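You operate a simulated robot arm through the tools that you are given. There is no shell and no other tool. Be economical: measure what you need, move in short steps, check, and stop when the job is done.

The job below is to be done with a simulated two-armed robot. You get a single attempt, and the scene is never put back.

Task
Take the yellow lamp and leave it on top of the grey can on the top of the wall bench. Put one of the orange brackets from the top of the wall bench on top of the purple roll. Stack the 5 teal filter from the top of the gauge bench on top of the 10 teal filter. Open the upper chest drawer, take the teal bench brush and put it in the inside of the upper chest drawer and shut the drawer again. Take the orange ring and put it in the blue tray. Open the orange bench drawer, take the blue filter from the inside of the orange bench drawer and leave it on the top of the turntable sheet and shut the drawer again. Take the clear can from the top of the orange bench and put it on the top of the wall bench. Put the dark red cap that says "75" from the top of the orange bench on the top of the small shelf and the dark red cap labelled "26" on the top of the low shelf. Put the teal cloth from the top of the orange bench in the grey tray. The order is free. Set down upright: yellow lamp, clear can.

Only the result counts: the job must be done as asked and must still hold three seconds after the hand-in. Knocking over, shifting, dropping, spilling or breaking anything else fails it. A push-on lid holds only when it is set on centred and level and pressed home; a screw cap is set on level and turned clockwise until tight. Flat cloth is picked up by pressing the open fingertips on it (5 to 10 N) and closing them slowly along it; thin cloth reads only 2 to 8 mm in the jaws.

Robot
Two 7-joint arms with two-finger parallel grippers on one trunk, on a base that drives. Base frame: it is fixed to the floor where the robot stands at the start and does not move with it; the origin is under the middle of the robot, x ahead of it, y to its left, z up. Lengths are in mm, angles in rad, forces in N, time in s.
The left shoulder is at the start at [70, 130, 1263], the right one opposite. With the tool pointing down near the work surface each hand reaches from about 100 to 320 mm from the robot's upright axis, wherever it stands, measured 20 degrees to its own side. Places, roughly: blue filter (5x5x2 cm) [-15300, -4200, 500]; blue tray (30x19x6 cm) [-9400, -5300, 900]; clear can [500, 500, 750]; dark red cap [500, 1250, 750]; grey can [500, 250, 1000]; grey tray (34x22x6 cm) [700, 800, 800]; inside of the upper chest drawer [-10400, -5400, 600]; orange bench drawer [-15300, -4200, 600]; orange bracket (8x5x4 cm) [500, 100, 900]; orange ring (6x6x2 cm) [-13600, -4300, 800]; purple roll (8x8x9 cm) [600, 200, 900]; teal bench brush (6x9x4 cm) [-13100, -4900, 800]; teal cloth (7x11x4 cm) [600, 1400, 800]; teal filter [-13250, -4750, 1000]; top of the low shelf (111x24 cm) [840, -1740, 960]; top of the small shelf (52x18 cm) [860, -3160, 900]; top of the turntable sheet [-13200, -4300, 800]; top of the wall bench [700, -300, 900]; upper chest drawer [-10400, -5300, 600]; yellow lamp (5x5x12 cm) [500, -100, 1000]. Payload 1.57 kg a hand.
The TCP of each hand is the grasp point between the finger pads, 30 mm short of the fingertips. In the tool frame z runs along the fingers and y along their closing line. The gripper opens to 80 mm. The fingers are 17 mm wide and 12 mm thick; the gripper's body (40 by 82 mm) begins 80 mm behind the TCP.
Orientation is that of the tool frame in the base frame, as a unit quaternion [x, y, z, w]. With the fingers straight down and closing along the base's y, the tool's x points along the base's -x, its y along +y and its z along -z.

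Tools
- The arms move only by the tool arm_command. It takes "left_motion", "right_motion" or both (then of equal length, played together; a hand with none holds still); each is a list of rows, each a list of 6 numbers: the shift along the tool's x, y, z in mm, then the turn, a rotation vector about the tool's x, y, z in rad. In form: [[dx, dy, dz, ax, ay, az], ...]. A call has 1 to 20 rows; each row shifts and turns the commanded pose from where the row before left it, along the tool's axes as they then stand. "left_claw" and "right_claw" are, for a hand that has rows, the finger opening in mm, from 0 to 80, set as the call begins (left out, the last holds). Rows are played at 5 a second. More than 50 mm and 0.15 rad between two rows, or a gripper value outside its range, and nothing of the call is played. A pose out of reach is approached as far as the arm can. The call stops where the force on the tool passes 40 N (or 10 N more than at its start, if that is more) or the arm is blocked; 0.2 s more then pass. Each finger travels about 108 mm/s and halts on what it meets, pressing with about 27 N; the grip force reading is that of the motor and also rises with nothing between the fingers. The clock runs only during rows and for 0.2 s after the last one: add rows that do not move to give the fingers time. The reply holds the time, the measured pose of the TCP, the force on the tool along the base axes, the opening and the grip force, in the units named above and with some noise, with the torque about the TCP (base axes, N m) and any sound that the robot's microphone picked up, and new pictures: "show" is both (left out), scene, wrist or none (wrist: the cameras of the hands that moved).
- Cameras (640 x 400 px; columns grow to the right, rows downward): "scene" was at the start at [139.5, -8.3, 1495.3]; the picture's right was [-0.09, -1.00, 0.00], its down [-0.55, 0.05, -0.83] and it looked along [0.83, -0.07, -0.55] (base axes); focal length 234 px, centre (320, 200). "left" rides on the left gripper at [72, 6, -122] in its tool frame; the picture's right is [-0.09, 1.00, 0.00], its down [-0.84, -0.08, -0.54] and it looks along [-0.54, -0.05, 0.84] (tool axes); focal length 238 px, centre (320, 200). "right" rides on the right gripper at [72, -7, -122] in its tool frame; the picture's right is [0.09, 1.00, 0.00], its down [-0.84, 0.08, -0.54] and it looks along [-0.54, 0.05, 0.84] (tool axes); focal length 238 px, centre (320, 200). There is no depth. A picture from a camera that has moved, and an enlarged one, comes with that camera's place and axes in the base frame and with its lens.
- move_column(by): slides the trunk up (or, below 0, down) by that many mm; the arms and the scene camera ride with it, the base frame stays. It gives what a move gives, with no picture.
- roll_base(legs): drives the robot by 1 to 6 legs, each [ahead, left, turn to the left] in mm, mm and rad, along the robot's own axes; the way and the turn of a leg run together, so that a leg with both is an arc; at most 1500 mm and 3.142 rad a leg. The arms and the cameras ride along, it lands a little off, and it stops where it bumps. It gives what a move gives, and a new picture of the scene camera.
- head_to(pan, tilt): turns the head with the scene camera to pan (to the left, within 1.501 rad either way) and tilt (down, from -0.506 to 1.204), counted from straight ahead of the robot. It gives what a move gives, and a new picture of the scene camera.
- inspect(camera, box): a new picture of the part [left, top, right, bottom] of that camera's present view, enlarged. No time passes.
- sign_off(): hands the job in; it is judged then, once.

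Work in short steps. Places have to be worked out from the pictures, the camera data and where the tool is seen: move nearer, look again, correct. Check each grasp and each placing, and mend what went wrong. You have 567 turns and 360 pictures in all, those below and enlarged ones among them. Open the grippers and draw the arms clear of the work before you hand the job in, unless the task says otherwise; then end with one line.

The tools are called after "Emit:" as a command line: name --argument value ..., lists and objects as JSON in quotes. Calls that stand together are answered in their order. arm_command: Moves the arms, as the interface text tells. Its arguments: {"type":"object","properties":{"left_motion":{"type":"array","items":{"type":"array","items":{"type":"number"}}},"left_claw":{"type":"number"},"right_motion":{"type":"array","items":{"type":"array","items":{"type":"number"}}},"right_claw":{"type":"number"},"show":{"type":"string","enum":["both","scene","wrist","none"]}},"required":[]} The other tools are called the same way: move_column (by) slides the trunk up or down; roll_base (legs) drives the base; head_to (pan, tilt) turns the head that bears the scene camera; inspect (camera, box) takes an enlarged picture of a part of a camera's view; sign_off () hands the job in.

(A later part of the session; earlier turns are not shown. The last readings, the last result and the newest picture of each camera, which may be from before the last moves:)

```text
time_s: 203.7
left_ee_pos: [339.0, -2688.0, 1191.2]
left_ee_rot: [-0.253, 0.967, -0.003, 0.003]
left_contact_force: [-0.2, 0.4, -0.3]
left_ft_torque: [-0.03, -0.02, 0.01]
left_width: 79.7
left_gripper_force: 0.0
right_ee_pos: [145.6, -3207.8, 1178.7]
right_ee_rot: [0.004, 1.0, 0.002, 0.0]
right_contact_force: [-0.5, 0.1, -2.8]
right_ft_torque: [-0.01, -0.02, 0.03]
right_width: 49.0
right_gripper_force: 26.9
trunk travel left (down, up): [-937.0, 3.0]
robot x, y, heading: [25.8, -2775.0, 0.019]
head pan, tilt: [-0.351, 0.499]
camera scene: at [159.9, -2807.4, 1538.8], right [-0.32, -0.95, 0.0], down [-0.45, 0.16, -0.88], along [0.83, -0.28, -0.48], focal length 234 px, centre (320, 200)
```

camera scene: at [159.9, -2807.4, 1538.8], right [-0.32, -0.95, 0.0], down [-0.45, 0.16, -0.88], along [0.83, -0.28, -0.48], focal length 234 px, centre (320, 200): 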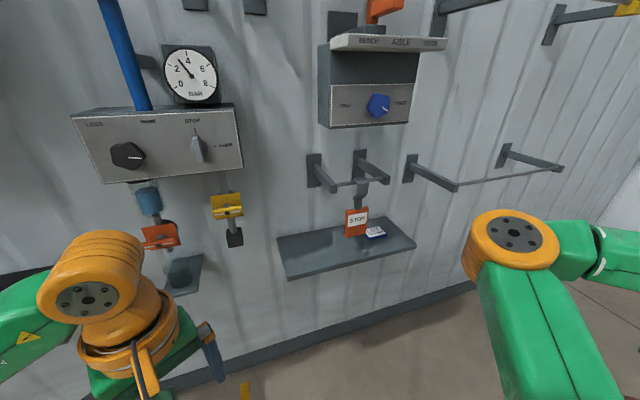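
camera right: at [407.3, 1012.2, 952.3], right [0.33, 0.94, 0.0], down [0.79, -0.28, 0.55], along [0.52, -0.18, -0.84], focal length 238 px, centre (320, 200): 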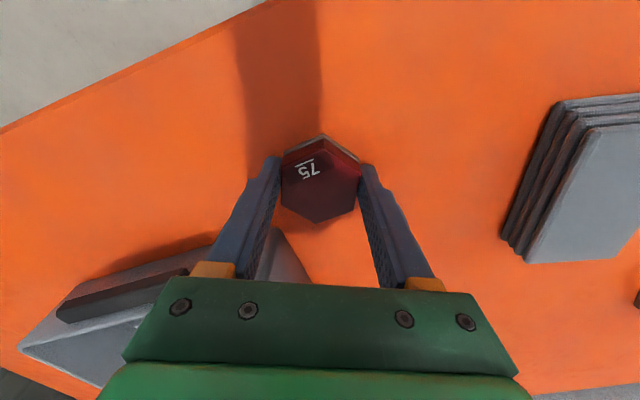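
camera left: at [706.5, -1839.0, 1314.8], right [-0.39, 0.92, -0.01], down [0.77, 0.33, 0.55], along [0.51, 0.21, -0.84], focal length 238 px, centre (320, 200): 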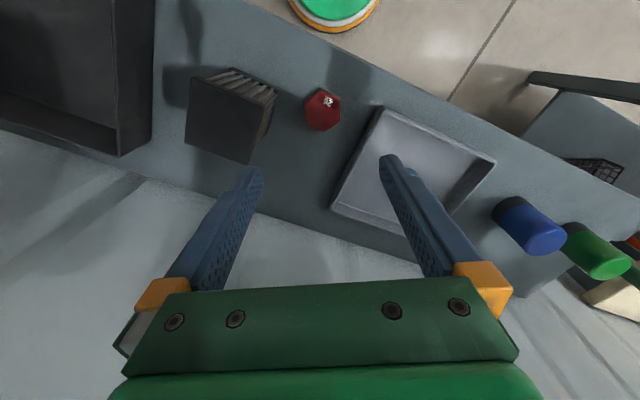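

There are bracket arms and a hanging STOP tag above the shelf's right half; its left part is free. I move closer to measure.

Emit:
roll_base --legs '[[200, 60, -0.019]]'

Emit:
head_to --pan -0.5 --tilt 0.75

Emit:
inspect --camera "right" --box '[0, 0, 640, 400]'

```text
time_s: 205.3
left_ee_pos: [541.2, -2636.3, 1192.4]
left_ee_rot: [-0.242, 0.97, -0.003, 0.005]
left_contact_force: [-0.2, 0.2, 0.6]
left_ft_torque: [0.01, -0.03, 0.05]
left_width: 80.2
left_gripper_force: 0.1
right_ee_pos: [336.3, -3150.8, 1180.8]
right_ee_rot: [0.014, 1.0, 0.002, 0.0]
right_contact_force: [-0.4, -0.5, -3.1]
right_ft_torque: [0.03, -0.03, 0.01]
right_width: 48.8
right_gripper_force: 26.1
trunk travel left (down, up): [-937.0, 3.0]
robot x, y, heading: [222.4, -2714.5, -0.003]
head pan, tilt: [-0.351, 0.499]
camera scene: at [357.9, -2751.0, 1539.4], right [-0.34, -0.94, 0.0], down [-0.45, 0.17, -0.88], along [0.83, -0.3, -0.48], focal length 234 px, centre (320, 200)
```

scene: 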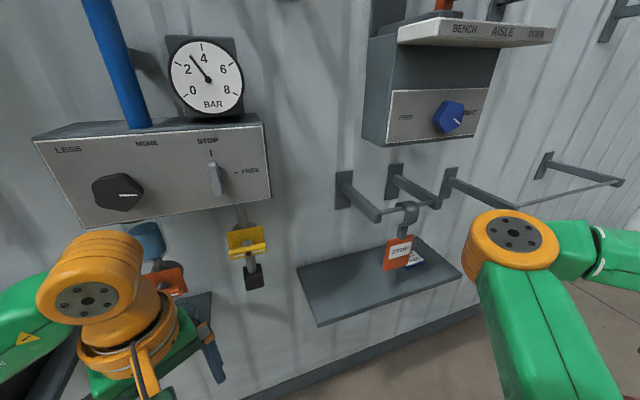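

```text
time_s: 206.1
left_ee_pos: [544.7, -2635.5, 1192.6]
left_ee_rot: [-0.241, 0.97, -0.003, 0.004]
left_contact_force: [0.0, -0.3, 0.1]
left_ft_torque: [0.02, 0.05, 0.0]
left_width: 79.8
left_gripper_force: 0.0
right_ee_pos: [340.3, -3149.4, 1181.1]
right_ee_rot: [0.014, 1.0, 0.002, 0.0]
right_contact_force: [-0.3, 0.4, -2.8]
right_ft_torque: [-0.01, 0.03, 0.01]
right_width: 49.0
right_gripper_force: 26.9
trunk travel left (down, up): [-937.0, 3.0]
robot x, y, heading: [228.6, -2715.3, -0.006]
head pan, tilt: [-0.499, 0.75]
camera scene: at [350.1, -2758.1, 1517.0], right [-0.48, -0.88, 0.0], down [-0.6, 0.33, -0.73], along [0.64, -0.35, -0.68], focal length 234 px, centre (320, 200)
```

scene: 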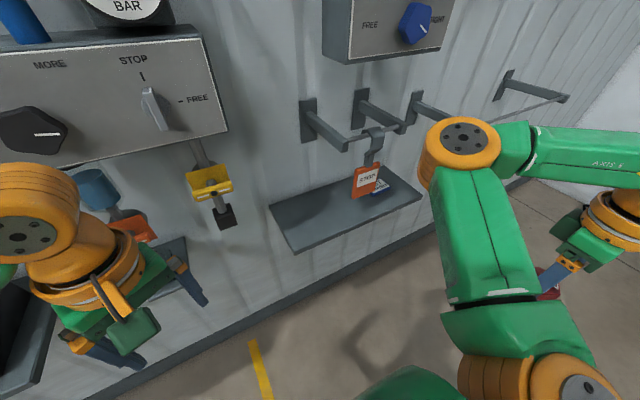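

```text
1.00 times, centred on (320, 200) of right (not enlarged: the box is as wide or as high as the picture)
camera zoom: at [269.6, -3154.5, 1303.0], right [-0.06, 1.0, 0.0], down [0.84, 0.05, 0.54], along [0.54, 0.04, -0.84], focal length 238 px, centre (320, 200)
```

zoom: 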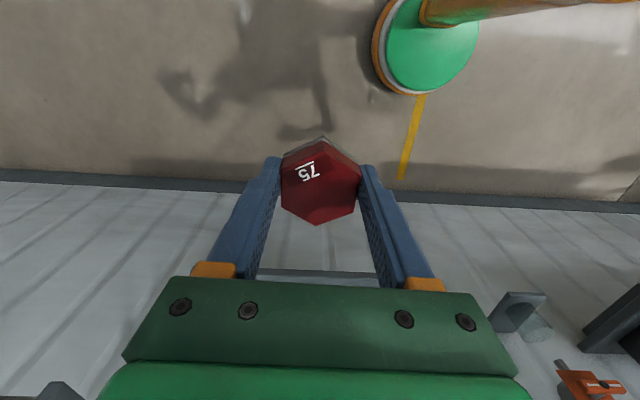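

I've measured: shelf front edge x≈771, left end y≈−2890, top z≈880–890; bracket tip at (796,−3077,1195). I'll place the cap near (810,−2945). First I extend the right hand forward.

Emit:
arm_command --right_motion '[[-34, 19, 0, 0, 0, 0], [-34, 19, 0, 0, 0, 0], [-34, 19, 0, 0, 0, 0], [-34, 19, 0, 0, 0, 0], [-34, 19, 0, 0, 0, 0], [-34, 19, 0, 0, 0, 0], [-34, 19, 0, 0, 0, 0], [-34, 19, 0, 0, 0, 0], [-30, 19, 0, 0, 0, 0], [0, 0, 0, 0, 0, 0]]' --show "none"

Emit:
move_column --by -180

Emit:
head_to --pan -0.5 --tilt 0.85

```text
time_s: 208.3
left_ee_pos: [545.0, -2634.9, 1192.0]
left_ee_rot: [-0.242, 0.97, -0.002, 0.004]
left_contact_force: [0.2, 0.7, -0.1]
left_ft_torque: [0.0, -0.01, 0.01]
left_width: 80.1
left_gripper_force: 0.0
right_ee_pos: [647.1, -2983.4, 1181.1]
right_ee_rot: [0.014, 1.0, 0.001, -0.001]
right_contact_force: [-0.1, -0.3, -3.1]
right_ft_torque: [-0.01, 0.04, 0.01]
right_width: 49.0
right_gripper_force: 27.0
trunk travel left (down, up): [-937.0, 3.0]
robot x, y, heading: [230.0, -2719.6, 0.002]
head pan, tilt: [-0.499, 0.75]
```

```text
time_s: 210.3
left_ee_pos: [545.1, -2634.1, 1011.7]
left_ee_rot: [-0.242, 0.97, -0.003, 0.003]
left_contact_force: [-0.8, 0.0, -0.4]
left_ft_torque: [0.02, 0.0, 0.01]
left_width: 80.0
left_gripper_force: 0.1
right_ee_pos: [647.2, -2984.7, 1001.4]
right_ee_rot: [0.014, 1.0, 0.002, 0.0]
right_contact_force: [0.0, 0.2, -2.1]
right_ft_torque: [-0.01, -0.02, 0.0]
right_width: 48.9
right_gripper_force: 27.0
trunk travel left (down, up): [-757.0, 183.0]
robot x, y, heading: [227.9, -2715.4, -0.001]
head pan, tilt: [-0.499, 0.75]
```

```text
time_s: 211.0
left_ee_pos: [545.7, -2634.4, 1012.0]
left_ee_rot: [-0.241, 0.971, -0.004, 0.002]
left_contact_force: [0.5, 0.4, -0.1]
left_ft_torque: [-0.01, -0.02, 0.0]
left_width: 80.0
left_gripper_force: 0.0
right_ee_pos: [646.9, -2985.6, 1000.6]
right_ee_rot: [0.014, 1.0, 0.002, -0.001]
right_contact_force: [1.1, -0.9, -2.2]
right_ft_torque: [0.0, -0.01, -0.03]
right_width: 49.0
right_gripper_force: 26.7
trunk travel left (down, up): [-757.0, 183.0]
robot x, y, heading: [229.0, -2716.4, -0.007]
head pan, tilt: [-0.499, 0.85]
camera scene: at [347.2, -2755.2, 1328.9], right [-0.48, -0.88, 0.0], down [-0.66, 0.36, -0.66], along [0.58, -0.32, -0.75], focal length 234 px, centre (320, 200)
```

scene: 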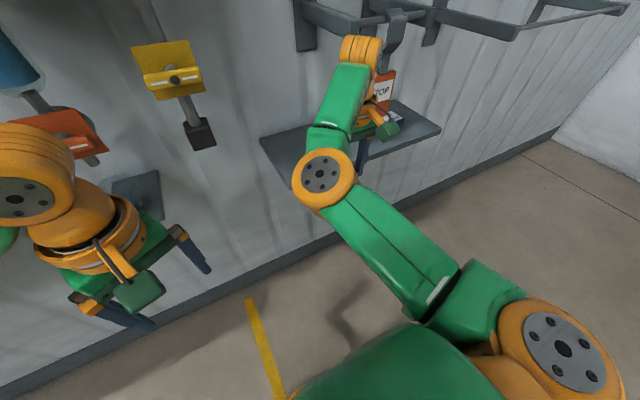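

Everything is clear. I drive ahead 160 and left 38 so the cap comes above the shelf's left part.

Emit:
roll_base --legs '[[0, 38, 0], [160, 0, 0.004]]'

Emit:
inspect --camera "right" --box '[0, 0, 640, 400]'

```text
time_s: 212.8
left_ee_pos: [700.1, -2594.6, 1012.8]
left_ee_rot: [-0.246, 0.969, -0.004, 0.004]
left_contact_force: [-0.1, 0.4, 0.0]
left_ft_torque: [-0.03, -0.02, -0.01]
left_width: 80.2
left_gripper_force: 0.1
right_ee_pos: [805.3, -2942.3, 1001.6]
right_ee_rot: [0.01, 1.0, 0.002, 0.001]
right_contact_force: [0.0, -0.3, -2.9]
right_ft_torque: [-0.02, 0.0, 0.01]
right_width: 49.1
right_gripper_force: 26.9
trunk travel left (down, up): [-757.0, 183.0]
robot x, y, heading: [382.1, -2678.3, 0.012]
head pan, tilt: [-0.499, 0.85]
camera scene: at [502.5, -2716.1, 1329.2], right [-0.47, -0.88, 0.0], down [-0.66, 0.35, -0.66], along [0.58, -0.31, -0.75], focal length 234 px, centre (320, 200)
```

scene: 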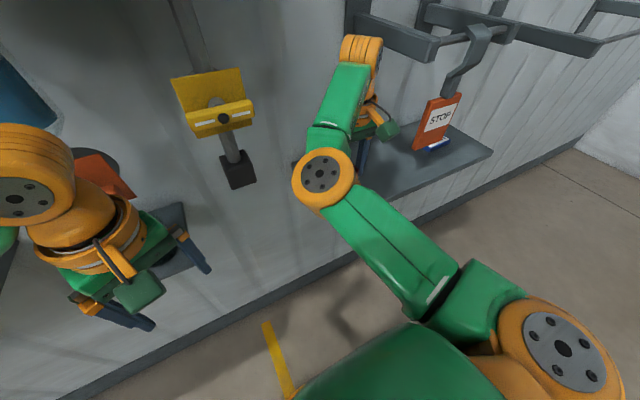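

```text
1.00 times, centred on (320, 200) of right (not enlarged: the box is as wide or as high as the picture)
camera zoom: at [734.4, -2949.3, 1124.2], right [-0.07, 1.0, 0.0], down [0.84, 0.06, 0.54], along [0.54, 0.04, -0.84], focal length 238 px, centre (320, 200)
```

zoom: 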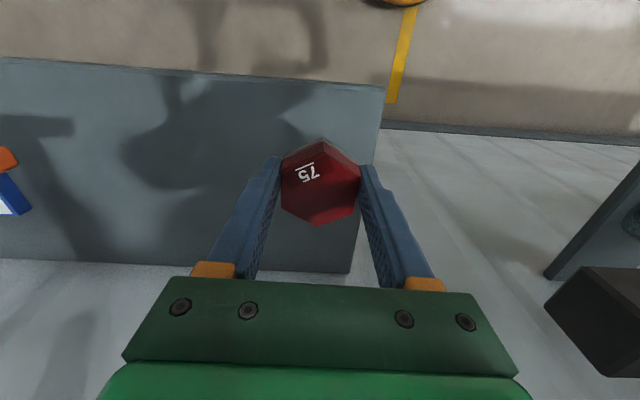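

The landing point is on the shelf, ~58 mm from its left end. I shift 12 mm inward and lower with the trunk.

Emit:
arm_command --right_motion '[[-8, -12, 0, 0, 0, 0], [0, 0, 0, 0, 0, 0]]' --show "none"

Emit:
move_column --by -60

Emit:
inspect --camera "right" --box '[0, 0, 640, 400]'

```text
time_s: 213.4
left_ee_pos: [702.2, -2594.8, 1012.5]
left_ee_rot: [-0.246, 0.969, -0.003, 0.002]
left_contact_force: [0.3, 0.4, -0.8]
left_ft_torque: [0.0, -0.02, -0.02]
left_width: 79.8
left_gripper_force: 0.0
right_ee_pos: [814.0, -2954.7, 1001.8]
right_ee_rot: [0.011, 1.0, 0.002, 0.0]
right_contact_force: [0.4, 0.6, -1.9]
right_ft_torque: [-0.03, -0.01, -0.02]
right_width: 48.8
right_gripper_force: 26.9
trunk travel left (down, up): [-757.0, 183.0]
robot x, y, heading: [389.4, -2676.6, 0.009]
head pan, tilt: [-0.499, 0.85]
```

```text
time_s: 214.4
left_ee_pos: [704.0, -2593.5, 951.1]
left_ee_rot: [-0.245, 0.969, -0.003, 0.003]
left_contact_force: [-0.6, 0.6, 0.8]
left_ft_torque: [-0.01, -0.01, 0.02]
left_width: 80.1
left_gripper_force: 0.1
right_ee_pos: [815.4, -2954.1, 941.4]
right_ee_rot: [0.011, 1.0, 0.001, -0.001]
right_contact_force: [-0.6, 0.9, -2.4]
right_ft_torque: [0.0, 0.01, 0.01]
right_width: 49.0
right_gripper_force: 27.1
trunk travel left (down, up): [-697.0, 243.0]
robot x, y, heading: [385.7, -2679.0, 0.009]
head pan, tilt: [-0.499, 0.85]
```

```text
1.00 times, centred on (320, 200) of right (not enlarged: the box is as wide or as high as the picture)
camera zoom: at [744.3, -2960.5, 1063.5], right [-0.07, 1.0, 0.0], down [0.84, 0.06, 0.54], along [0.54, 0.04, -0.84], focal length 238 px, centre (320, 200)
```

zoom: 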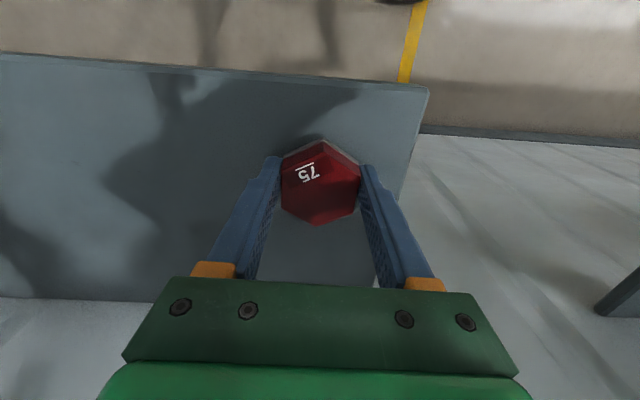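

Before lowering further I check the left hand's surroundings (the glass bracket is near it).

Emit:
inspect --camera "left" --box '[0, 0, 640, 400]'

```text
1.00 times, centred on (320, 200) of left (not enlarged: the box is as wide or as high as the picture)
camera zoom: at [636.2, -2621.2, 1074.4], right [-0.39, 0.92, -0.01], down [0.77, 0.33, 0.55], along [0.5, 0.21, -0.84], focal length 238 px, centre (320, 200)
```

zoom: 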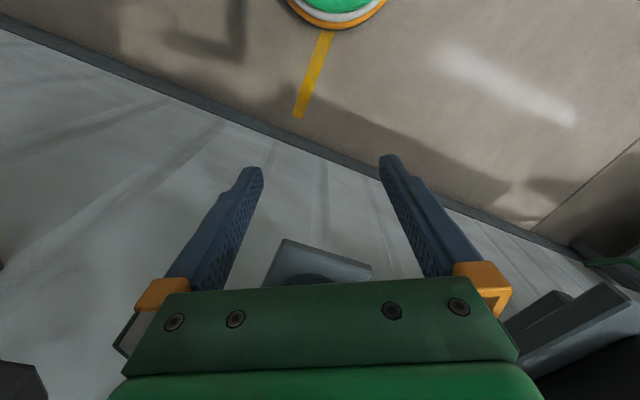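

The glass bracket is ~100 mm ahead of the left hand; fine. I continue lowering in small steps.

Emit:
move_column --by -16

Emit:
move_column --by -5

Emit:
move_column --by -4

```text
time_s: 215.0
left_ee_pos: [698.7, -2592.5, 936.7]
left_ee_rot: [-0.245, 0.97, -0.005, 0.004]
left_contact_force: [0.1, 0.1, -0.6]
left_ft_torque: [-0.03, 0.04, 0.04]
left_width: 79.9
left_gripper_force: 0.1
right_ee_pos: [814.4, -2955.2, 930.6]
right_ee_rot: [0.011, 1.0, -0.001, 0.007]
right_contact_force: [-3.7, 2.6, 6.1]
right_ft_torque: [0.35, 0.16, 0.07]
right_width: 49.0
right_gripper_force: 27.2
trunk travel left (down, up): [-681.0, 259.0]
robot x, y, heading: [384.2, -2681.0, 0.016]
head pan, tilt: [-0.499, 0.85]
stopped: the force on the tool passed its limit at 47 N (the readings are from after the stop); the commanded pose is now the measured one
```

```text
time_s: 215.5
left_ee_pos: [699.0, -2591.7, 934.3]
left_ee_rot: [-0.246, 0.969, -0.005, 0.004]
left_contact_force: [-0.8, 0.0, 0.3]
left_ft_torque: [-0.04, -0.04, 0.01]
left_width: 80.1
left_gripper_force: 0.0
right_ee_pos: [813.5, -2955.2, 931.3]
right_ee_rot: [0.011, 1.0, -0.005, 0.013]
right_contact_force: [-6.4, 3.8, 12.3]
right_ft_torque: [0.57, 0.32, 0.07]
right_width: 49.0
right_gripper_force: 26.7
trunk travel left (down, up): [-678.0, 262.0]
robot x, y, heading: [386.9, -2677.2, 0.008]
head pan, tilt: [-0.499, 0.85]
stopped: the force on the tool passed its limit at 47 N (the readings are from after the stop); the commanded pose is now the measured one
```

```text
time_s: 215.9
left_ee_pos: [696.3, -2591.8, 931.1]
left_ee_rot: [-0.245, 0.97, -0.006, 0.006]
left_contact_force: [0.1, 0.4, -0.5]
left_ft_torque: [0.01, -0.02, 0.01]
left_width: 80.0
left_gripper_force: 0.1
right_ee_pos: [812.5, -2954.4, 930.4]
right_ee_rot: [0.011, 1.0, -0.006, 0.019]
right_contact_force: [-6.7, 3.8, 14.7]
right_ft_torque: [0.65, 0.37, 0.22]
right_width: 49.1
right_gripper_force: 26.5
trunk travel left (down, up): [-675.0, 265.0]
robot x, y, heading: [380.8, -2678.1, 0.01]
head pan, tilt: [-0.499, 0.85]
stopped: the force on the tool passed its limit at 45 N (the readings are from after the stop); the commanded pose is now the measured one
```

Contact came at TCP≈931. I raise the trunk 6 mm to relieve, and check.

Emit:
move_column --by 5

Emit:
inspect --camera "right" --box '[160, 60, 480, 260]'

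```text
time_s: 216.4
left_ee_pos: [702.8, -2594.0, 934.7]
left_ee_rot: [-0.246, 0.969, -0.003, 0.003]
left_contact_force: [0.1, 0.0, -0.7]
left_ft_torque: [-0.02, -0.04, 0.0]
left_width: 80.2
left_gripper_force: 0.0
right_ee_pos: [818.5, -2957.4, 930.9]
right_ee_rot: [0.012, 1.0, -0.005, 0.015]
right_contact_force: [-0.2, 0.3, -2.2]
right_ft_torque: [-0.01, -0.02, -0.05]
right_width: 49.2
right_gripper_force: 27.2
trunk travel left (down, up): [-680.0, 260.0]
robot x, y, heading: [386.4, -2676.0, 0.01]
head pan, tilt: [-0.499, 0.85]
```

```text
2.00 times, centred on (320, 160) of right
camera zoom: at [745.2, -2961.4, 1051.4], right [-0.07, 1.0, -0.01], down [0.82, 0.07, 0.57], along [0.56, 0.03, -0.82], focal length 477 px, centre (320, 280)
```

zoom: 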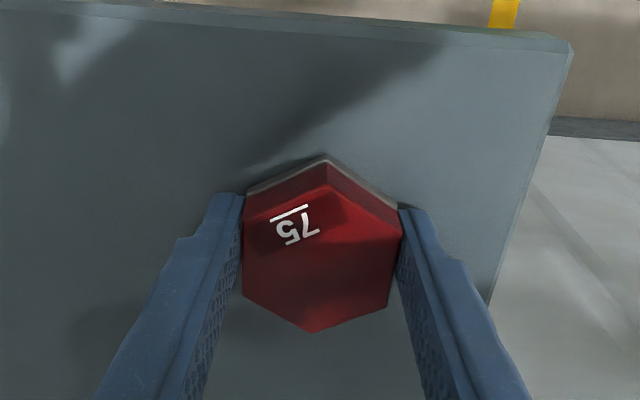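

It just hangs clear. I lower 2 mm and open.

Emit:
move_column --by -2

Emit:
arm_command --right_motion '[[0, 0, 0, 0, 0, 0], [0, 0, 0, 0, 0, 0], [0, 0, 0, 0, 0, 0]]' --right_claw 70 --show "wrist"

```text
time_s: 217.0
left_ee_pos: [702.1, -2593.6, 933.1]
left_ee_rot: [-0.246, 0.969, -0.003, 0.003]
left_contact_force: [0.7, -0.3, 0.5]
left_ft_torque: [0.02, 0.01, -0.02]
left_width: 79.8
left_gripper_force: 0.1
right_ee_pos: [818.3, -2958.1, 931.1]
right_ee_rot: [0.012, 1.0, -0.006, 0.017]
right_contact_force: [5.6, -2.8, 13.2]
right_ft_torque: [0.4, -0.09, -0.17]
right_width: 48.9
right_gripper_force: 27.7
trunk travel left (down, up): [-678.0, 262.0]
robot x, y, heading: [383.8, -2677.1, 0.009]
head pan, tilt: [-0.499, 0.85]
```

```text
time_s: 217.8
left_ee_pos: [702.4, -2596.5, 933.7]
left_ee_rot: [-0.244, 0.97, -0.003, 0.004]
left_contact_force: [0.4, 0.4, 0.3]
left_ft_torque: [0.01, 0.02, 0.02]
left_width: 79.7
left_gripper_force: 0.1
right_ee_pos: [819.0, -2960.9, 930.8]
right_ee_rot: [0.015, 1.0, -0.007, 0.018]
right_contact_force: [3.1, -8.6, 12.0]
right_ft_torque: [0.14, 0.0, -0.06]
right_width: 62.1
right_gripper_force: 0.0
trunk travel left (down, up): [-678.0, 262.0]
robot x, y, heading: [385.9, -2680.7, 0.008]
head pan, tilt: [-0.499, 0.85]
stopped in row 3 (right hand): the force on the tool passed its limit at 41 N (the readings are from after the stop); the commanded pose is now the measured one
camera right: at [743.3, -2964.6, 1050.7], right [-0.06, 1.0, -0.02], down [0.82, 0.06, 0.57], along [0.57, 0.02, -0.82], focal length 238 px, centre (320, 200)
```

right: 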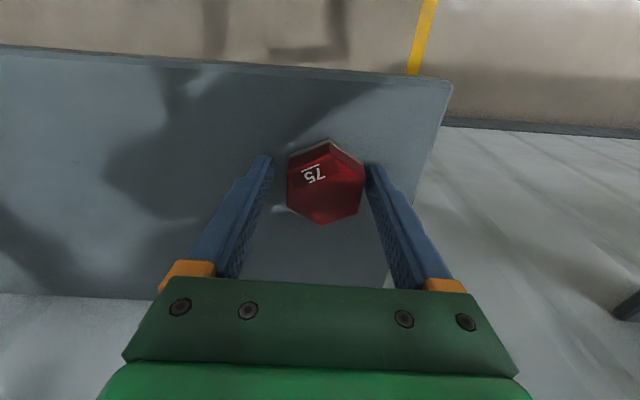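

The cap stands free. I raise the trunk.

Emit:
move_column --by 30

Emit:
move_column --by 180

Emit:
inspect --camera "right" --box '[0, 0, 640, 400]'

```text
time_s: 218.5
left_ee_pos: [701.6, -2594.0, 964.3]
left_ee_rot: [-0.246, 0.969, -0.002, 0.003]
left_contact_force: [0.3, -0.4, 0.5]
left_ft_torque: [0.0, 0.0, -0.01]
left_width: 79.9
left_gripper_force: 0.1
right_ee_pos: [820.3, -2956.9, 960.9]
right_ee_rot: [0.012, 1.0, -0.006, 0.017]
right_contact_force: [-0.8, -1.1, 0.7]
right_ft_torque: [0.01, 0.02, 0.03]
right_width: 69.9
right_gripper_force: 0.2
trunk travel left (down, up): [-708.0, 232.0]
robot x, y, heading: [383.9, -2680.9, 0.01]
head pan, tilt: [-0.499, 0.85]
```

```text
time_s: 220.5
left_ee_pos: [703.3, -2593.9, 1143.2]
left_ee_rot: [-0.244, 0.97, -0.003, 0.003]
left_contact_force: [0.6, -0.8, 0.5]
left_ft_torque: [-0.01, 0.01, 0.02]
left_width: 80.0
left_gripper_force: 0.0
right_ee_pos: [820.5, -2958.1, 1140.3]
right_ee_rot: [0.013, 1.0, -0.008, 0.016]
right_contact_force: [-0.9, -0.3, 0.6]
right_ft_torque: [0.0, 0.02, 0.02]
right_width: 69.8
right_gripper_force: 0.0
trunk travel left (down, up): [-888.0, 52.0]
robot x, y, heading: [382.3, -2679.4, 0.005]
head pan, tilt: [-0.499, 0.85]
```

```text
1.00 times, centred on (320, 200) of right (not enlarged: the box is as wide or as high as the picture)
camera zoom: at [744.9, -2961.8, 1260.6], right [-0.07, 1.0, -0.02], down [0.82, 0.06, 0.57], along [0.57, 0.03, -0.82], focal length 238 px, centre (320, 200)
```

zoom: 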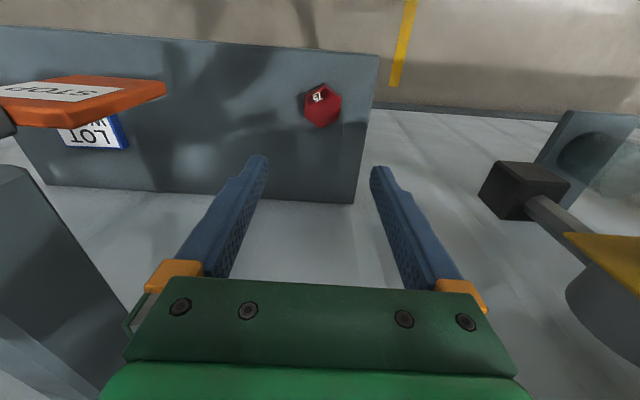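

Cap "75" is on the small shelf. Now I back off and return to the orange bench for the teal cloth.

Emit:
roll_base --legs '[[-680, 0, -0.005], [0, 1450, 0], [0, 1450, 0], [0, 1420, 0]]'

Emit:
head_to --pan -0.2 --tilt 0.8

```text
time_s: 244.6
left_ee_pos: [8.3, 1697.1, 1144.0]
left_ee_rot: [-0.226, 0.974, -0.002, 0.004]
left_contact_force: [0.3, -0.2, -0.2]
left_ft_torque: [0.01, 0.04, -0.01]
left_width: 80.2
left_gripper_force: 0.1
right_ee_pos: [109.6, 1328.2, 1139.8]
right_ee_rot: [0.032, 0.999, -0.006, 0.016]
right_contact_force: [-1.2, -0.8, -0.6]
right_ft_torque: [-0.02, -0.01, 0.02]
right_width: 70.1
right_gripper_force: 0.0
trunk travel left (down, up): [-888.0, 52.0]
robot x, y, heading: [-312.5, 1627.2, -0.033]
head pan, tilt: [-0.499, 0.85]
camera scene: at [-194.5, 1583.7, 1460.2], right [-0.51, -0.86, 0.0], down [-0.65, 0.38, -0.66], along [0.57, -0.34, -0.75], focal length 234 px, centre (320, 200)
```

scene: 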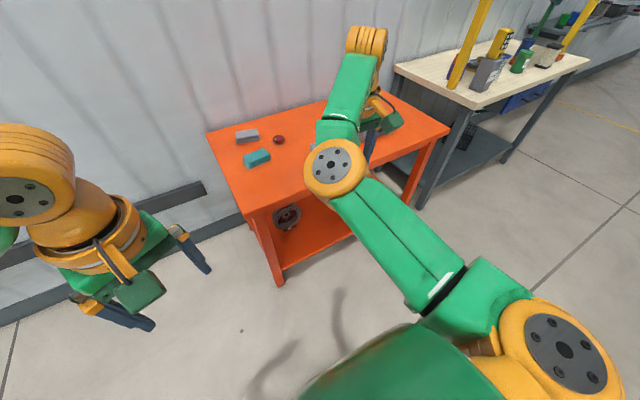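

```text
time_s: 245.4
left_ee_pos: [7.9, 1698.0, 1143.0]
left_ee_rot: [-0.225, 0.974, -0.003, 0.003]
left_contact_force: [-0.1, -0.1, -0.1]
left_ft_torque: [-0.01, -0.04, -0.01]
left_width: 80.0
left_gripper_force: 0.1
right_ee_pos: [108.9, 1329.4, 1140.2]
right_ee_rot: [0.032, 0.999, -0.008, 0.016]
right_contact_force: [-0.3, 0.5, 0.4]
right_ft_torque: [-0.04, 0.03, -0.02]
right_width: 69.9
right_gripper_force: 0.0
trunk travel left (down, up): [-888.0, 52.0]
robot x, y, heading: [-310.4, 1629.2, -0.03]
head pan, tilt: [-0.201, 0.799]
camera scene: at [-183.4, 1605.6, 1464.2], right [-0.23, -0.97, 0.0], down [-0.7, 0.17, -0.7], along [0.68, -0.16, -0.72], focal length 234 px, centre (320, 200)
```

scene: 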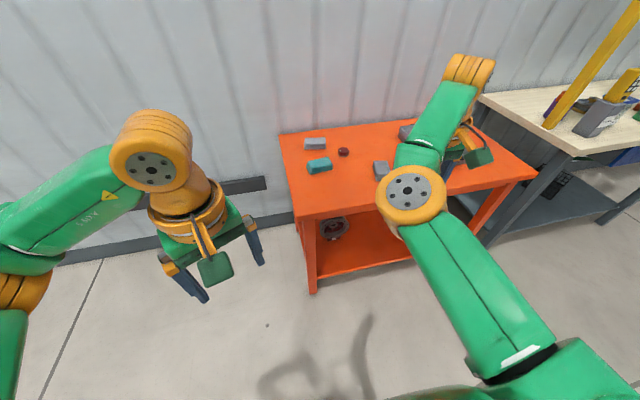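

I yaw the right hand 90° left here in free space (to close across the cloth's 7 cm side), then drive toward the bench.

Emit:
arm_command --right_motion '[[0, 0, -10, 0, 0, -0.145], [0, 0, -10, 0, 0, -0.145], [0, 0, -10, 0, 0, -0.145], [0, 0, -10, 0, 0, -0.145], [0, 0, 0, 0, 0, -0.145], [0, 0, 0, 0, 0, -0.145], [0, 0, 0, 0, 0, -0.145], [0, 0, 0, 0, 0, -0.145], [0, 0, 0, 0, 0, -0.145], [0, 0, 0, 0, 0, -0.145], [0, 0, 0, 0, 0, -0.12], [0, 0, 0, 0, 0, 0]]' --right_claw 80 --show "none"

Emit:
roll_base --legs '[[0, 40, 0.03], [490, 0, 0]]'

Emit:
inspect --camera "right" --box '[0, 0, 640, 400]'

```text
time_s: 248.0
left_ee_pos: [8.3, 1698.5, 1143.2]
left_ee_rot: [-0.225, 0.974, -0.004, 0.003]
left_contact_force: [0.3, -0.4, -0.6]
left_ft_torque: [0.0, 0.0, -0.04]
left_width: 79.9
left_gripper_force: 0.0
right_ee_pos: [109.0, 1329.2, 1179.2]
right_ee_rot: [-0.684, 0.729, -0.017, 0.006]
right_contact_force: [-0.5, -0.7, -0.2]
right_ft_torque: [-0.02, -0.01, -0.01]
right_width: 80.3
right_gripper_force: 0.0
trunk travel left (down, up): [-888.0, 52.0]
robot x, y, heading: [-312.4, 1626.5, -0.03]
head pan, tilt: [-0.201, 0.799]
```

```text
time_s: 251.4
left_ee_pos: [490.3, 1750.2, 1143.6]
left_ee_rot: [-0.243, 0.97, -0.004, 0.003]
left_contact_force: [-0.2, -1.1, 0.9]
left_ft_torque: [-0.04, -0.01, 0.02]
left_width: 79.9
left_gripper_force: 0.1
right_ee_pos: [603.0, 1387.6, 1181.4]
right_ee_rot: [-0.697, 0.717, -0.018, 0.008]
right_contact_force: [-0.9, 0.1, 0.8]
right_ft_torque: [0.0, -0.01, -0.02]
right_width: 79.9
right_gripper_force: 0.0
trunk travel left (down, up): [-888.0, 52.0]
robot x, y, heading: [177.0, 1664.9, 0.006]
head pan, tilt: [-0.201, 0.799]
camera scene: at [302.1, 1650.8, 1464.4], right [-0.2, -0.98, 0.0], down [-0.7, 0.14, -0.7], along [0.68, -0.14, -0.72], focal length 234 px, centre (320, 200)
```

scene: 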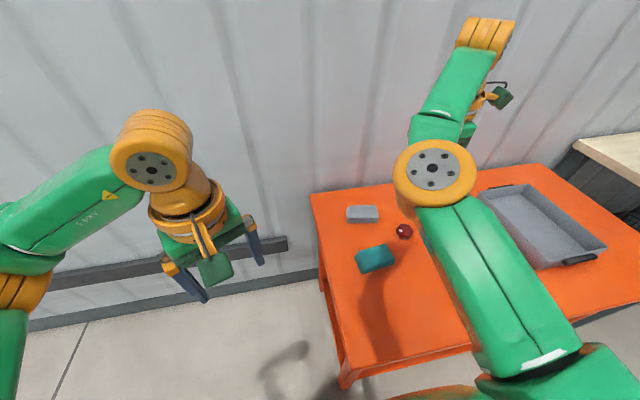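

```text
1.00 times, centred on (320, 200) of right (not enlarged: the box is as wide or as high as the picture)
camera zoom: at [606.2, 1315.8, 1304.5], right [-1.0, -0.06, -0.03], down [-0.07, 0.85, 0.53], along [-0.01, 0.53, -0.85], focal length 238 px, centre (320, 200)
```

zoom: 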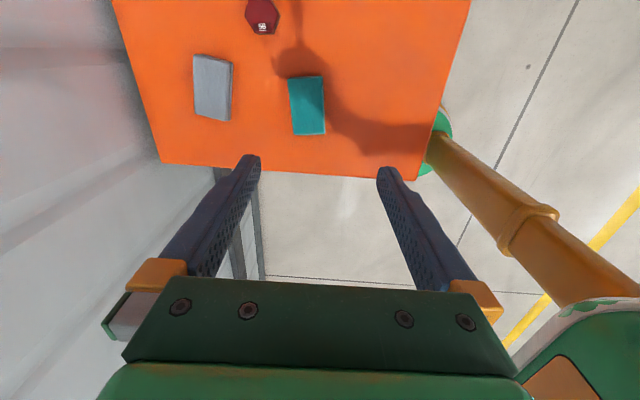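

Cloth centre ≈(638,1403), yawed ≈0.135 rad. I drive 22 mm ahead, then align the hand's yaw and tilt and lower to ~z 985.

Emit:
roll_base --legs '[[20, 0, -0.006]]'

Emit:
arm_command --right_motion '[[-4, -4, 38, -0.012, -0.006, -0.054], [-4, -4, 38, -0.012, -0.006, -0.054], [-4, -4, 38, -0.012, -0.005, -0.054], [-4, -3, 38, 0, 0, 0], [0, 0, 38, 0, 0, 0], [0, 0, 0, 0, 0, 0]]' --show "wrist"

```text
time_s: 252.2
left_ee_pos: [509.0, 1748.8, 1144.5]
left_ee_rot: [-0.24, 0.971, -0.003, 0.005]
left_contact_force: [-1.2, -0.5, 0.5]
left_ft_torque: [0.01, -0.04, 0.04]
left_width: 80.0
left_gripper_force: 0.0
right_ee_pos: [620.1, 1383.7, 1181.7]
right_ee_rot: [-0.695, 0.719, -0.018, 0.008]
right_contact_force: [-0.7, -0.1, 0.3]
right_ft_torque: [-0.02, -0.08, 0.01]
right_width: 79.9
right_gripper_force: 0.1
trunk travel left (down, up): [-888.0, 52.0]
robot x, y, heading: [194.0, 1666.2, -0.004]
head pan, tilt: [-0.201, 0.799]
camera scene: at [319.1, 1650.2, 1464.7], right [-0.2, -0.98, 0.0], down [-0.7, 0.14, -0.7], along [0.69, -0.14, -0.71], focal length 234 px, centre (320, 200)
```

scene: 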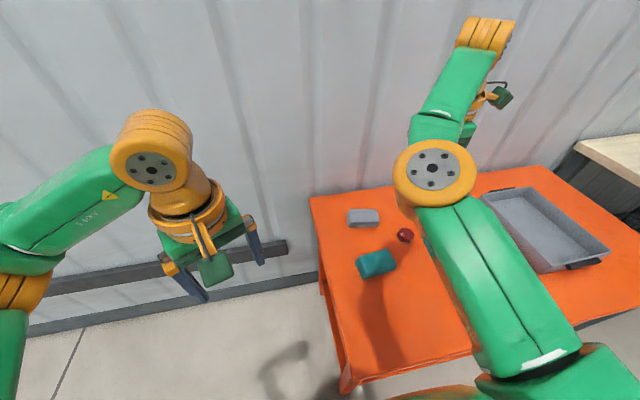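

```text
time_s: 253.6
left_ee_pos: [511.8, 1748.3, 1141.8]
left_ee_rot: [-0.239, 0.971, -0.003, 0.004]
left_contact_force: [0.0, 0.4, -0.3]
left_ft_torque: [-0.05, -0.04, 0.0]
left_width: 80.0
left_gripper_force: 0.1
right_ee_pos: [639.9, 1399.6, 988.6]
right_ee_rot: [0.751, -0.661, -0.002, 0.001]
right_contact_force: [-0.3, 0.1, -0.7]
right_ft_torque: [0.0, 0.0, 0.02]
right_width: 80.2
right_gripper_force: 0.0
trunk travel left (down, up): [-888.0, 52.0]
robot x, y, heading: [195.2, 1666.3, -0.001]
head pan, tilt: [-0.201, 0.799]
camera right: at [658.6, 1328.9, 1112.0], right [-0.98, -0.22, 0.0], down [-0.18, 0.82, 0.54], along [-0.12, 0.53, -0.84], focal length 238 px, centre (320, 200)
```

right: 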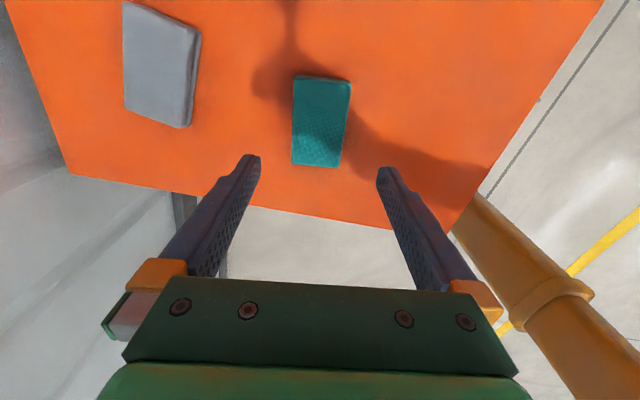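

The cloth is centred and aligned, about 60 mm wide. I lower with the trunk.

Emit:
move_column --by -135

Emit:
inspect --camera "right" --box '[0, 0, 640, 400]'

```text
time_s: 255.2
left_ee_pos: [513.0, 1748.5, 1008.8]
left_ee_rot: [-0.241, 0.971, -0.002, 0.004]
left_contact_force: [-0.1, -0.2, -0.7]
left_ft_torque: [0.0, -0.01, 0.04]
left_width: 79.9
left_gripper_force: 0.1
right_ee_pos: [642.6, 1399.4, 855.3]
right_ee_rot: [0.751, -0.66, -0.002, 0.001]
right_contact_force: [-0.3, 0.9, -0.4]
right_ft_torque: [0.0, -0.03, -0.02]
right_width: 80.0
right_gripper_force: 0.1
trunk travel left (down, up): [-753.0, 187.0]
robot x, y, heading: [191.4, 1668.2, -0.005]
head pan, tilt: [-0.201, 0.799]
```

```text
1.00 times, centred on (320, 200) of right (not enlarged: the box is as wide or as high as the picture)
camera zoom: at [658.9, 1328.9, 977.2], right [-0.98, -0.22, 0.0], down [-0.18, 0.82, 0.54], along [-0.12, 0.53, -0.84], focal length 238 px, centre (320, 200)
```

zoom: 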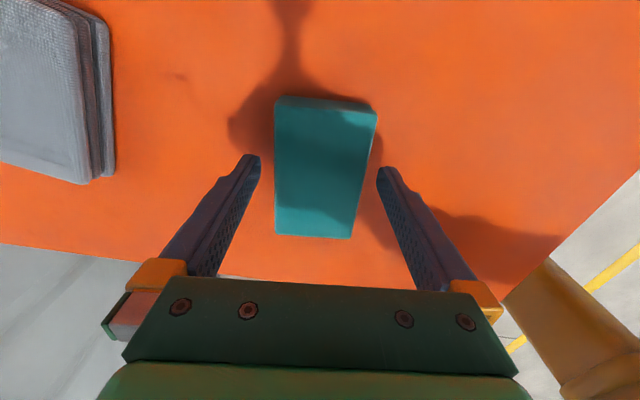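

Well centred between the fingers. I lower 21 mm and close gently.

Emit:
move_column --by -20

Emit:
arm_command --right_motion '[[0, 0, 0, 0, 0, 0], [0, 0, 0, 0, 0, 0], [0, 0, 0, 0, 0, 0]]' --right_claw 40 --show "wrist"

```text
time_s: 255.9
left_ee_pos: [512.1, 1748.0, 989.2]
left_ee_rot: [-0.24, 0.971, -0.003, 0.003]
left_contact_force: [0.5, -1.2, -0.2]
left_ft_torque: [0.0, 0.01, -0.02]
left_width: 79.9
left_gripper_force: 0.1
right_ee_pos: [640.3, 1400.1, 835.6]
right_ee_rot: [0.751, -0.661, -0.002, 0.001]
right_contact_force: [0.2, 0.1, -0.7]
right_ft_torque: [0.02, 0.01, 0.0]
right_width: 80.2
right_gripper_force: 0.1
trunk travel left (down, up): [-733.0, 207.0]
robot x, y, heading: [194.9, 1663.4, -0.001]
head pan, tilt: [-0.201, 0.799]
```

```text
time_s: 256.7
left_ee_pos: [513.1, 1748.9, 987.9]
left_ee_rot: [-0.24, 0.971, -0.004, 0.004]
left_contact_force: [0.1, 0.0, 0.1]
left_ft_torque: [-0.01, -0.04, 0.02]
left_width: 80.1
left_gripper_force: 0.0
right_ee_pos: [641.4, 1400.3, 835.5]
right_ee_rot: [0.751, -0.661, -0.001, 0.001]
right_contact_force: [-0.7, -0.3, 1.9]
right_ft_torque: [0.05, -0.06, -0.01]
right_width: 64.1
right_gripper_force: 26.8
trunk travel left (down, up): [-733.0, 207.0]
robot x, y, heading: [192.6, 1664.9, 0.001]
head pan, tilt: [-0.201, 0.799]
camera right: at [658.7, 1329.0, 957.4], right [-0.98, -0.22, 0.0], down [-0.18, 0.82, 0.54], along [-0.12, 0.53, -0.84], focal length 238 px, centre (320, 200)
```

right: 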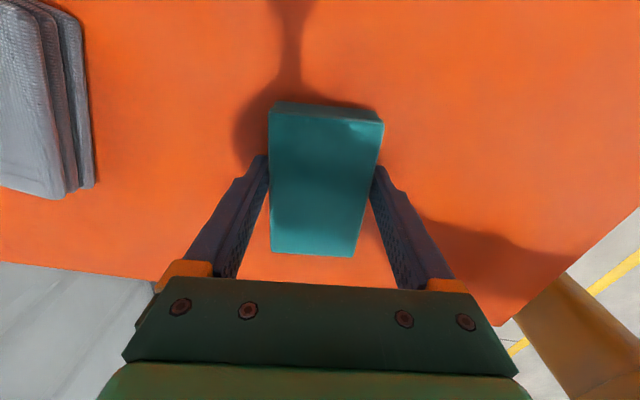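

Gripped at 64 mm. I lift with the trunk and check it holds.

Emit:
move_column --by 60

Emit:
inspect --camera "right" --box '[0, 0, 640, 400]'

Emit:
move_column --by 140

```text
time_s: 257.7
left_ee_pos: [512.9, 1748.7, 1046.6]
left_ee_rot: [-0.24, 0.971, -0.002, 0.002]
left_contact_force: [-0.6, 1.2, -0.2]
left_ft_torque: [0.0, -0.03, 0.02]
left_width: 80.1
left_gripper_force: 0.1
right_ee_pos: [641.3, 1400.0, 893.4]
right_ee_rot: [0.75, -0.661, -0.001, 0.0]
right_contact_force: [0.8, 0.8, -0.7]
right_ft_torque: [-0.02, -0.02, 0.01]
right_width: 64.1
right_gripper_force: 27.5
trunk travel left (down, up): [-793.0, 147.0]
robot x, y, heading: [190.9, 1668.2, -0.001]
head pan, tilt: [-0.201, 0.799]
```

```text
1.00 times, centred on (320, 200) of right (not enlarged: the box is as wide or as high as the picture)
camera zoom: at [659.2, 1328.8, 1017.0], right [-0.98, -0.22, 0.0], down [-0.18, 0.82, 0.54], along [-0.12, 0.53, -0.84], focal length 238 px, centre (320, 200)
```

zoom: 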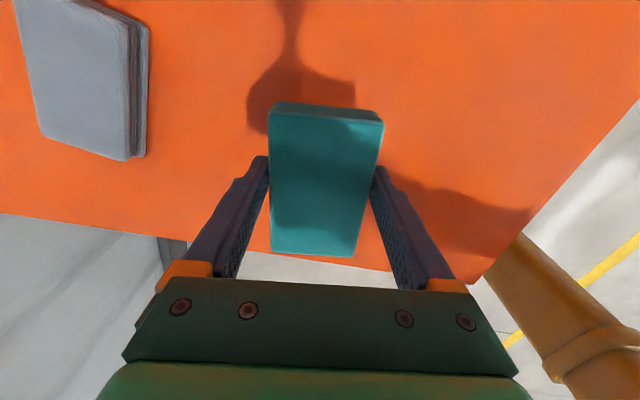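

```text
time_s: 259.3
left_ee_pos: [512.9, 1748.1, 1187.6]
left_ee_rot: [-0.241, 0.971, -0.003, 0.002]
left_contact_force: [0.8, -0.1, 0.1]
left_ft_torque: [0.0, -0.02, 0.01]
left_width: 80.0
left_gripper_force: 0.0
right_ee_pos: [641.6, 1399.8, 1034.1]
right_ee_rot: [0.751, -0.661, -0.002, 0.001]
right_contact_force: [0.6, -1.1, -1.0]
right_ft_torque: [-0.01, 0.0, -0.02]
right_width: 64.0
right_gripper_force: 27.3
trunk travel left (down, up): [-933.0, 7.0]
robot x, y, heading: [192.3, 1667.1, -0.001]
head pan, tilt: [-0.201, 0.799]
```

Holding. I drive right 574 mm along the bench to bring it over the grey tray.

Emit:
roll_base --legs '[[-15, 0, 0], [0, -570, 0]]'

Emit:
inspect --camera "right" --box '[0, 0, 640, 400]'

```text
time_s: 262.9
left_ee_pos: [498.6, 1189.2, 1188.5]
left_ee_rot: [-0.244, 0.97, -0.005, 0.003]
left_contact_force: [-0.4, -0.5, 0.5]
left_ft_torque: [0.0, 0.02, -0.01]
left_width: 79.9
left_gripper_force: 0.0
right_ee_pos: [630.3, 842.8, 1034.9]
right_ee_rot: [0.753, -0.658, -0.001, 0.002]
right_contact_force: [-0.7, -0.5, -1.7]
right_ft_torque: [0.02, -0.05, 0.0]
right_width: 64.4
right_gripper_force: 27.0
trunk travel left (down, up): [-933.0, 7.0]
robot x, y, heading: [181.9, 1100.4, 0.003]
head pan, tilt: [-0.201, 0.799]
camera scene: at [311.3, 1090.2, 1509.2], right [-0.19, -0.98, 0.0], down [-0.7, 0.14, -0.7], along [0.68, -0.13, -0.72], focal length 234 px, centre (320, 200)
```

scene: 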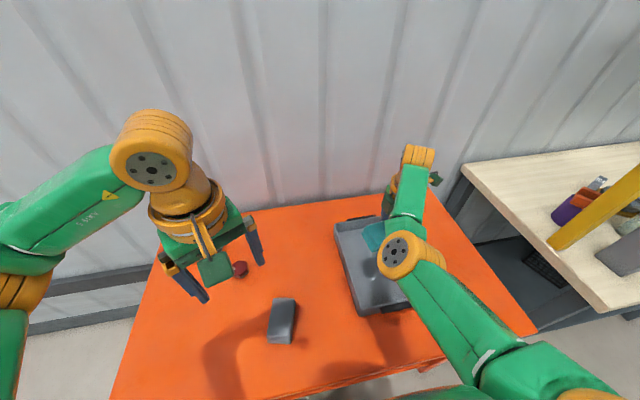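

```text
1.00 times, centred on (320, 200) of right (not enlarged: the box is as wide or as high as the picture)
camera zoom: at [648.9, 771.5, 1157.6], right [-0.97, -0.23, 0.0], down [-0.19, 0.82, 0.54], along [-0.13, 0.53, -0.84], focal length 238 px, centre (320, 200)
```

zoom: 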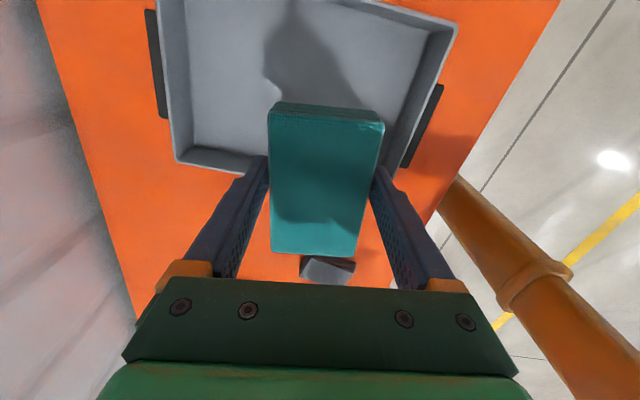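

The tray is below; I shift 38 mm further right to centre the cloth in it and lower with the trunk.

Emit:
roll_base --legs '[[0, -38, 0]]'

Emit:
move_column --by -150

Emit:
inspect --camera "right" --box '[0, 0, 640, 400]'

```text
time_s: 263.8
left_ee_pos: [498.5, 1157.9, 1188.4]
left_ee_rot: [-0.245, 0.969, -0.006, 0.003]
left_contact_force: [-0.1, 1.0, -0.5]
left_ft_torque: [-0.03, -0.03, 0.0]
left_width: 80.0
left_gripper_force: 0.1
right_ee_pos: [630.8, 809.7, 1035.7]
right_ee_rot: [0.754, -0.656, 0.0, 0.003]
right_contact_force: [0.0, 0.5, -0.8]
right_ft_torque: [-0.08, -0.01, 0.01]
right_width: 63.9
right_gripper_force: 27.0
trunk travel left (down, up): [-933.0, 7.0]
robot x, y, heading: [183.6, 1068.8, 0.002]
head pan, tilt: [-0.201, 0.799]
camera scene: at [311.4, 1059.6, 1509.3], right [-0.19, -0.98, 0.01], down [-0.7, 0.13, -0.7], along [0.68, -0.14, -0.72], focal length 234 px, centre (320, 200)
```

scene: 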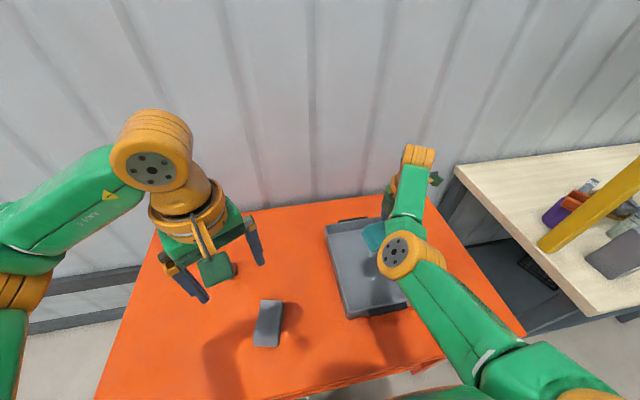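

```text
time_s: 265.6
left_ee_pos: [499.4, 1151.6, 1039.0]
left_ee_rot: [-0.245, 0.969, -0.003, 0.002]
left_contact_force: [-0.3, -0.1, 0.2]
left_ft_torque: [0.03, 0.01, -0.01]
left_width: 80.3
left_gripper_force: 0.0
right_ee_pos: [631.3, 804.0, 885.1]
right_ee_rot: [0.754, -0.656, -0.002, 0.0]
right_contact_force: [-0.2, -0.1, -0.1]
right_ft_torque: [0.0, 0.0, 0.01]
right_width: 64.2
right_gripper_force: 27.9
trunk travel left (down, up): [-783.0, 157.0]
robot x, y, heading: [182.2, 1071.5, 0.009]
head pan, tilt: [-0.201, 0.799]
```

```text
1.00 times, centred on (320, 200) of right (not enlarged: the box is as wide or as high as the picture)
camera zoom: at [649.4, 732.7, 1007.1], right [-0.97, -0.23, 0.0], down [-0.19, 0.82, 0.54], along [-0.13, 0.53, -0.84], focal length 238 px, centre (320, 200)
```

zoom: 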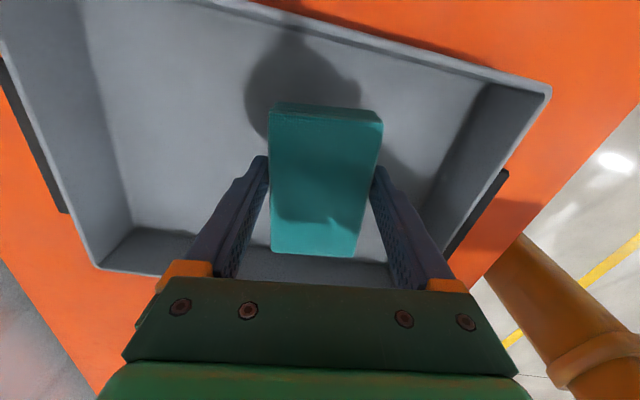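

The cloth is inside the tray's outline. I lower until contact.

Emit:
move_column --by -34

Emit:
move_column --by -5

```text
time_s: 266.3
left_ee_pos: [499.9, 1151.0, 1004.7]
left_ee_rot: [-0.245, 0.969, -0.003, 0.003]
left_contact_force: [-1.1, -0.3, 0.6]
left_ft_torque: [-0.01, 0.0, -0.03]
left_width: 79.8
left_gripper_force: 0.0
right_ee_pos: [631.6, 802.7, 850.4]
right_ee_rot: [0.754, -0.656, -0.001, 0.001]
right_contact_force: [0.3, 0.1, -0.2]
right_ft_torque: [-0.01, -0.01, -0.02]
right_width: 64.2
right_gripper_force: 27.0
trunk travel left (down, up): [-749.0, 191.0]
robot x, y, heading: [179.8, 1065.1, 0.006]
head pan, tilt: [-0.201, 0.799]
```

```text
time_s: 266.9
left_ee_pos: [499.1, 1150.4, 999.9]
left_ee_rot: [-0.246, 0.969, -0.002, 0.003]
left_contact_force: [0.2, 0.5, -0.2]
left_ft_torque: [0.02, 0.03, 0.01]
left_width: 79.9
left_gripper_force: 0.1
right_ee_pos: [630.1, 803.8, 844.5]
right_ee_rot: [0.754, -0.657, -0.002, 0.0]
right_contact_force: [-0.3, -0.1, -1.0]
right_ft_torque: [-0.01, 0.03, 0.0]
right_width: 64.3
right_gripper_force: 27.0
trunk travel left (down, up): [-744.0, 196.0]
robot x, y, heading: [179.7, 1064.5, 0.013]
head pan, tilt: [-0.201, 0.799]
```

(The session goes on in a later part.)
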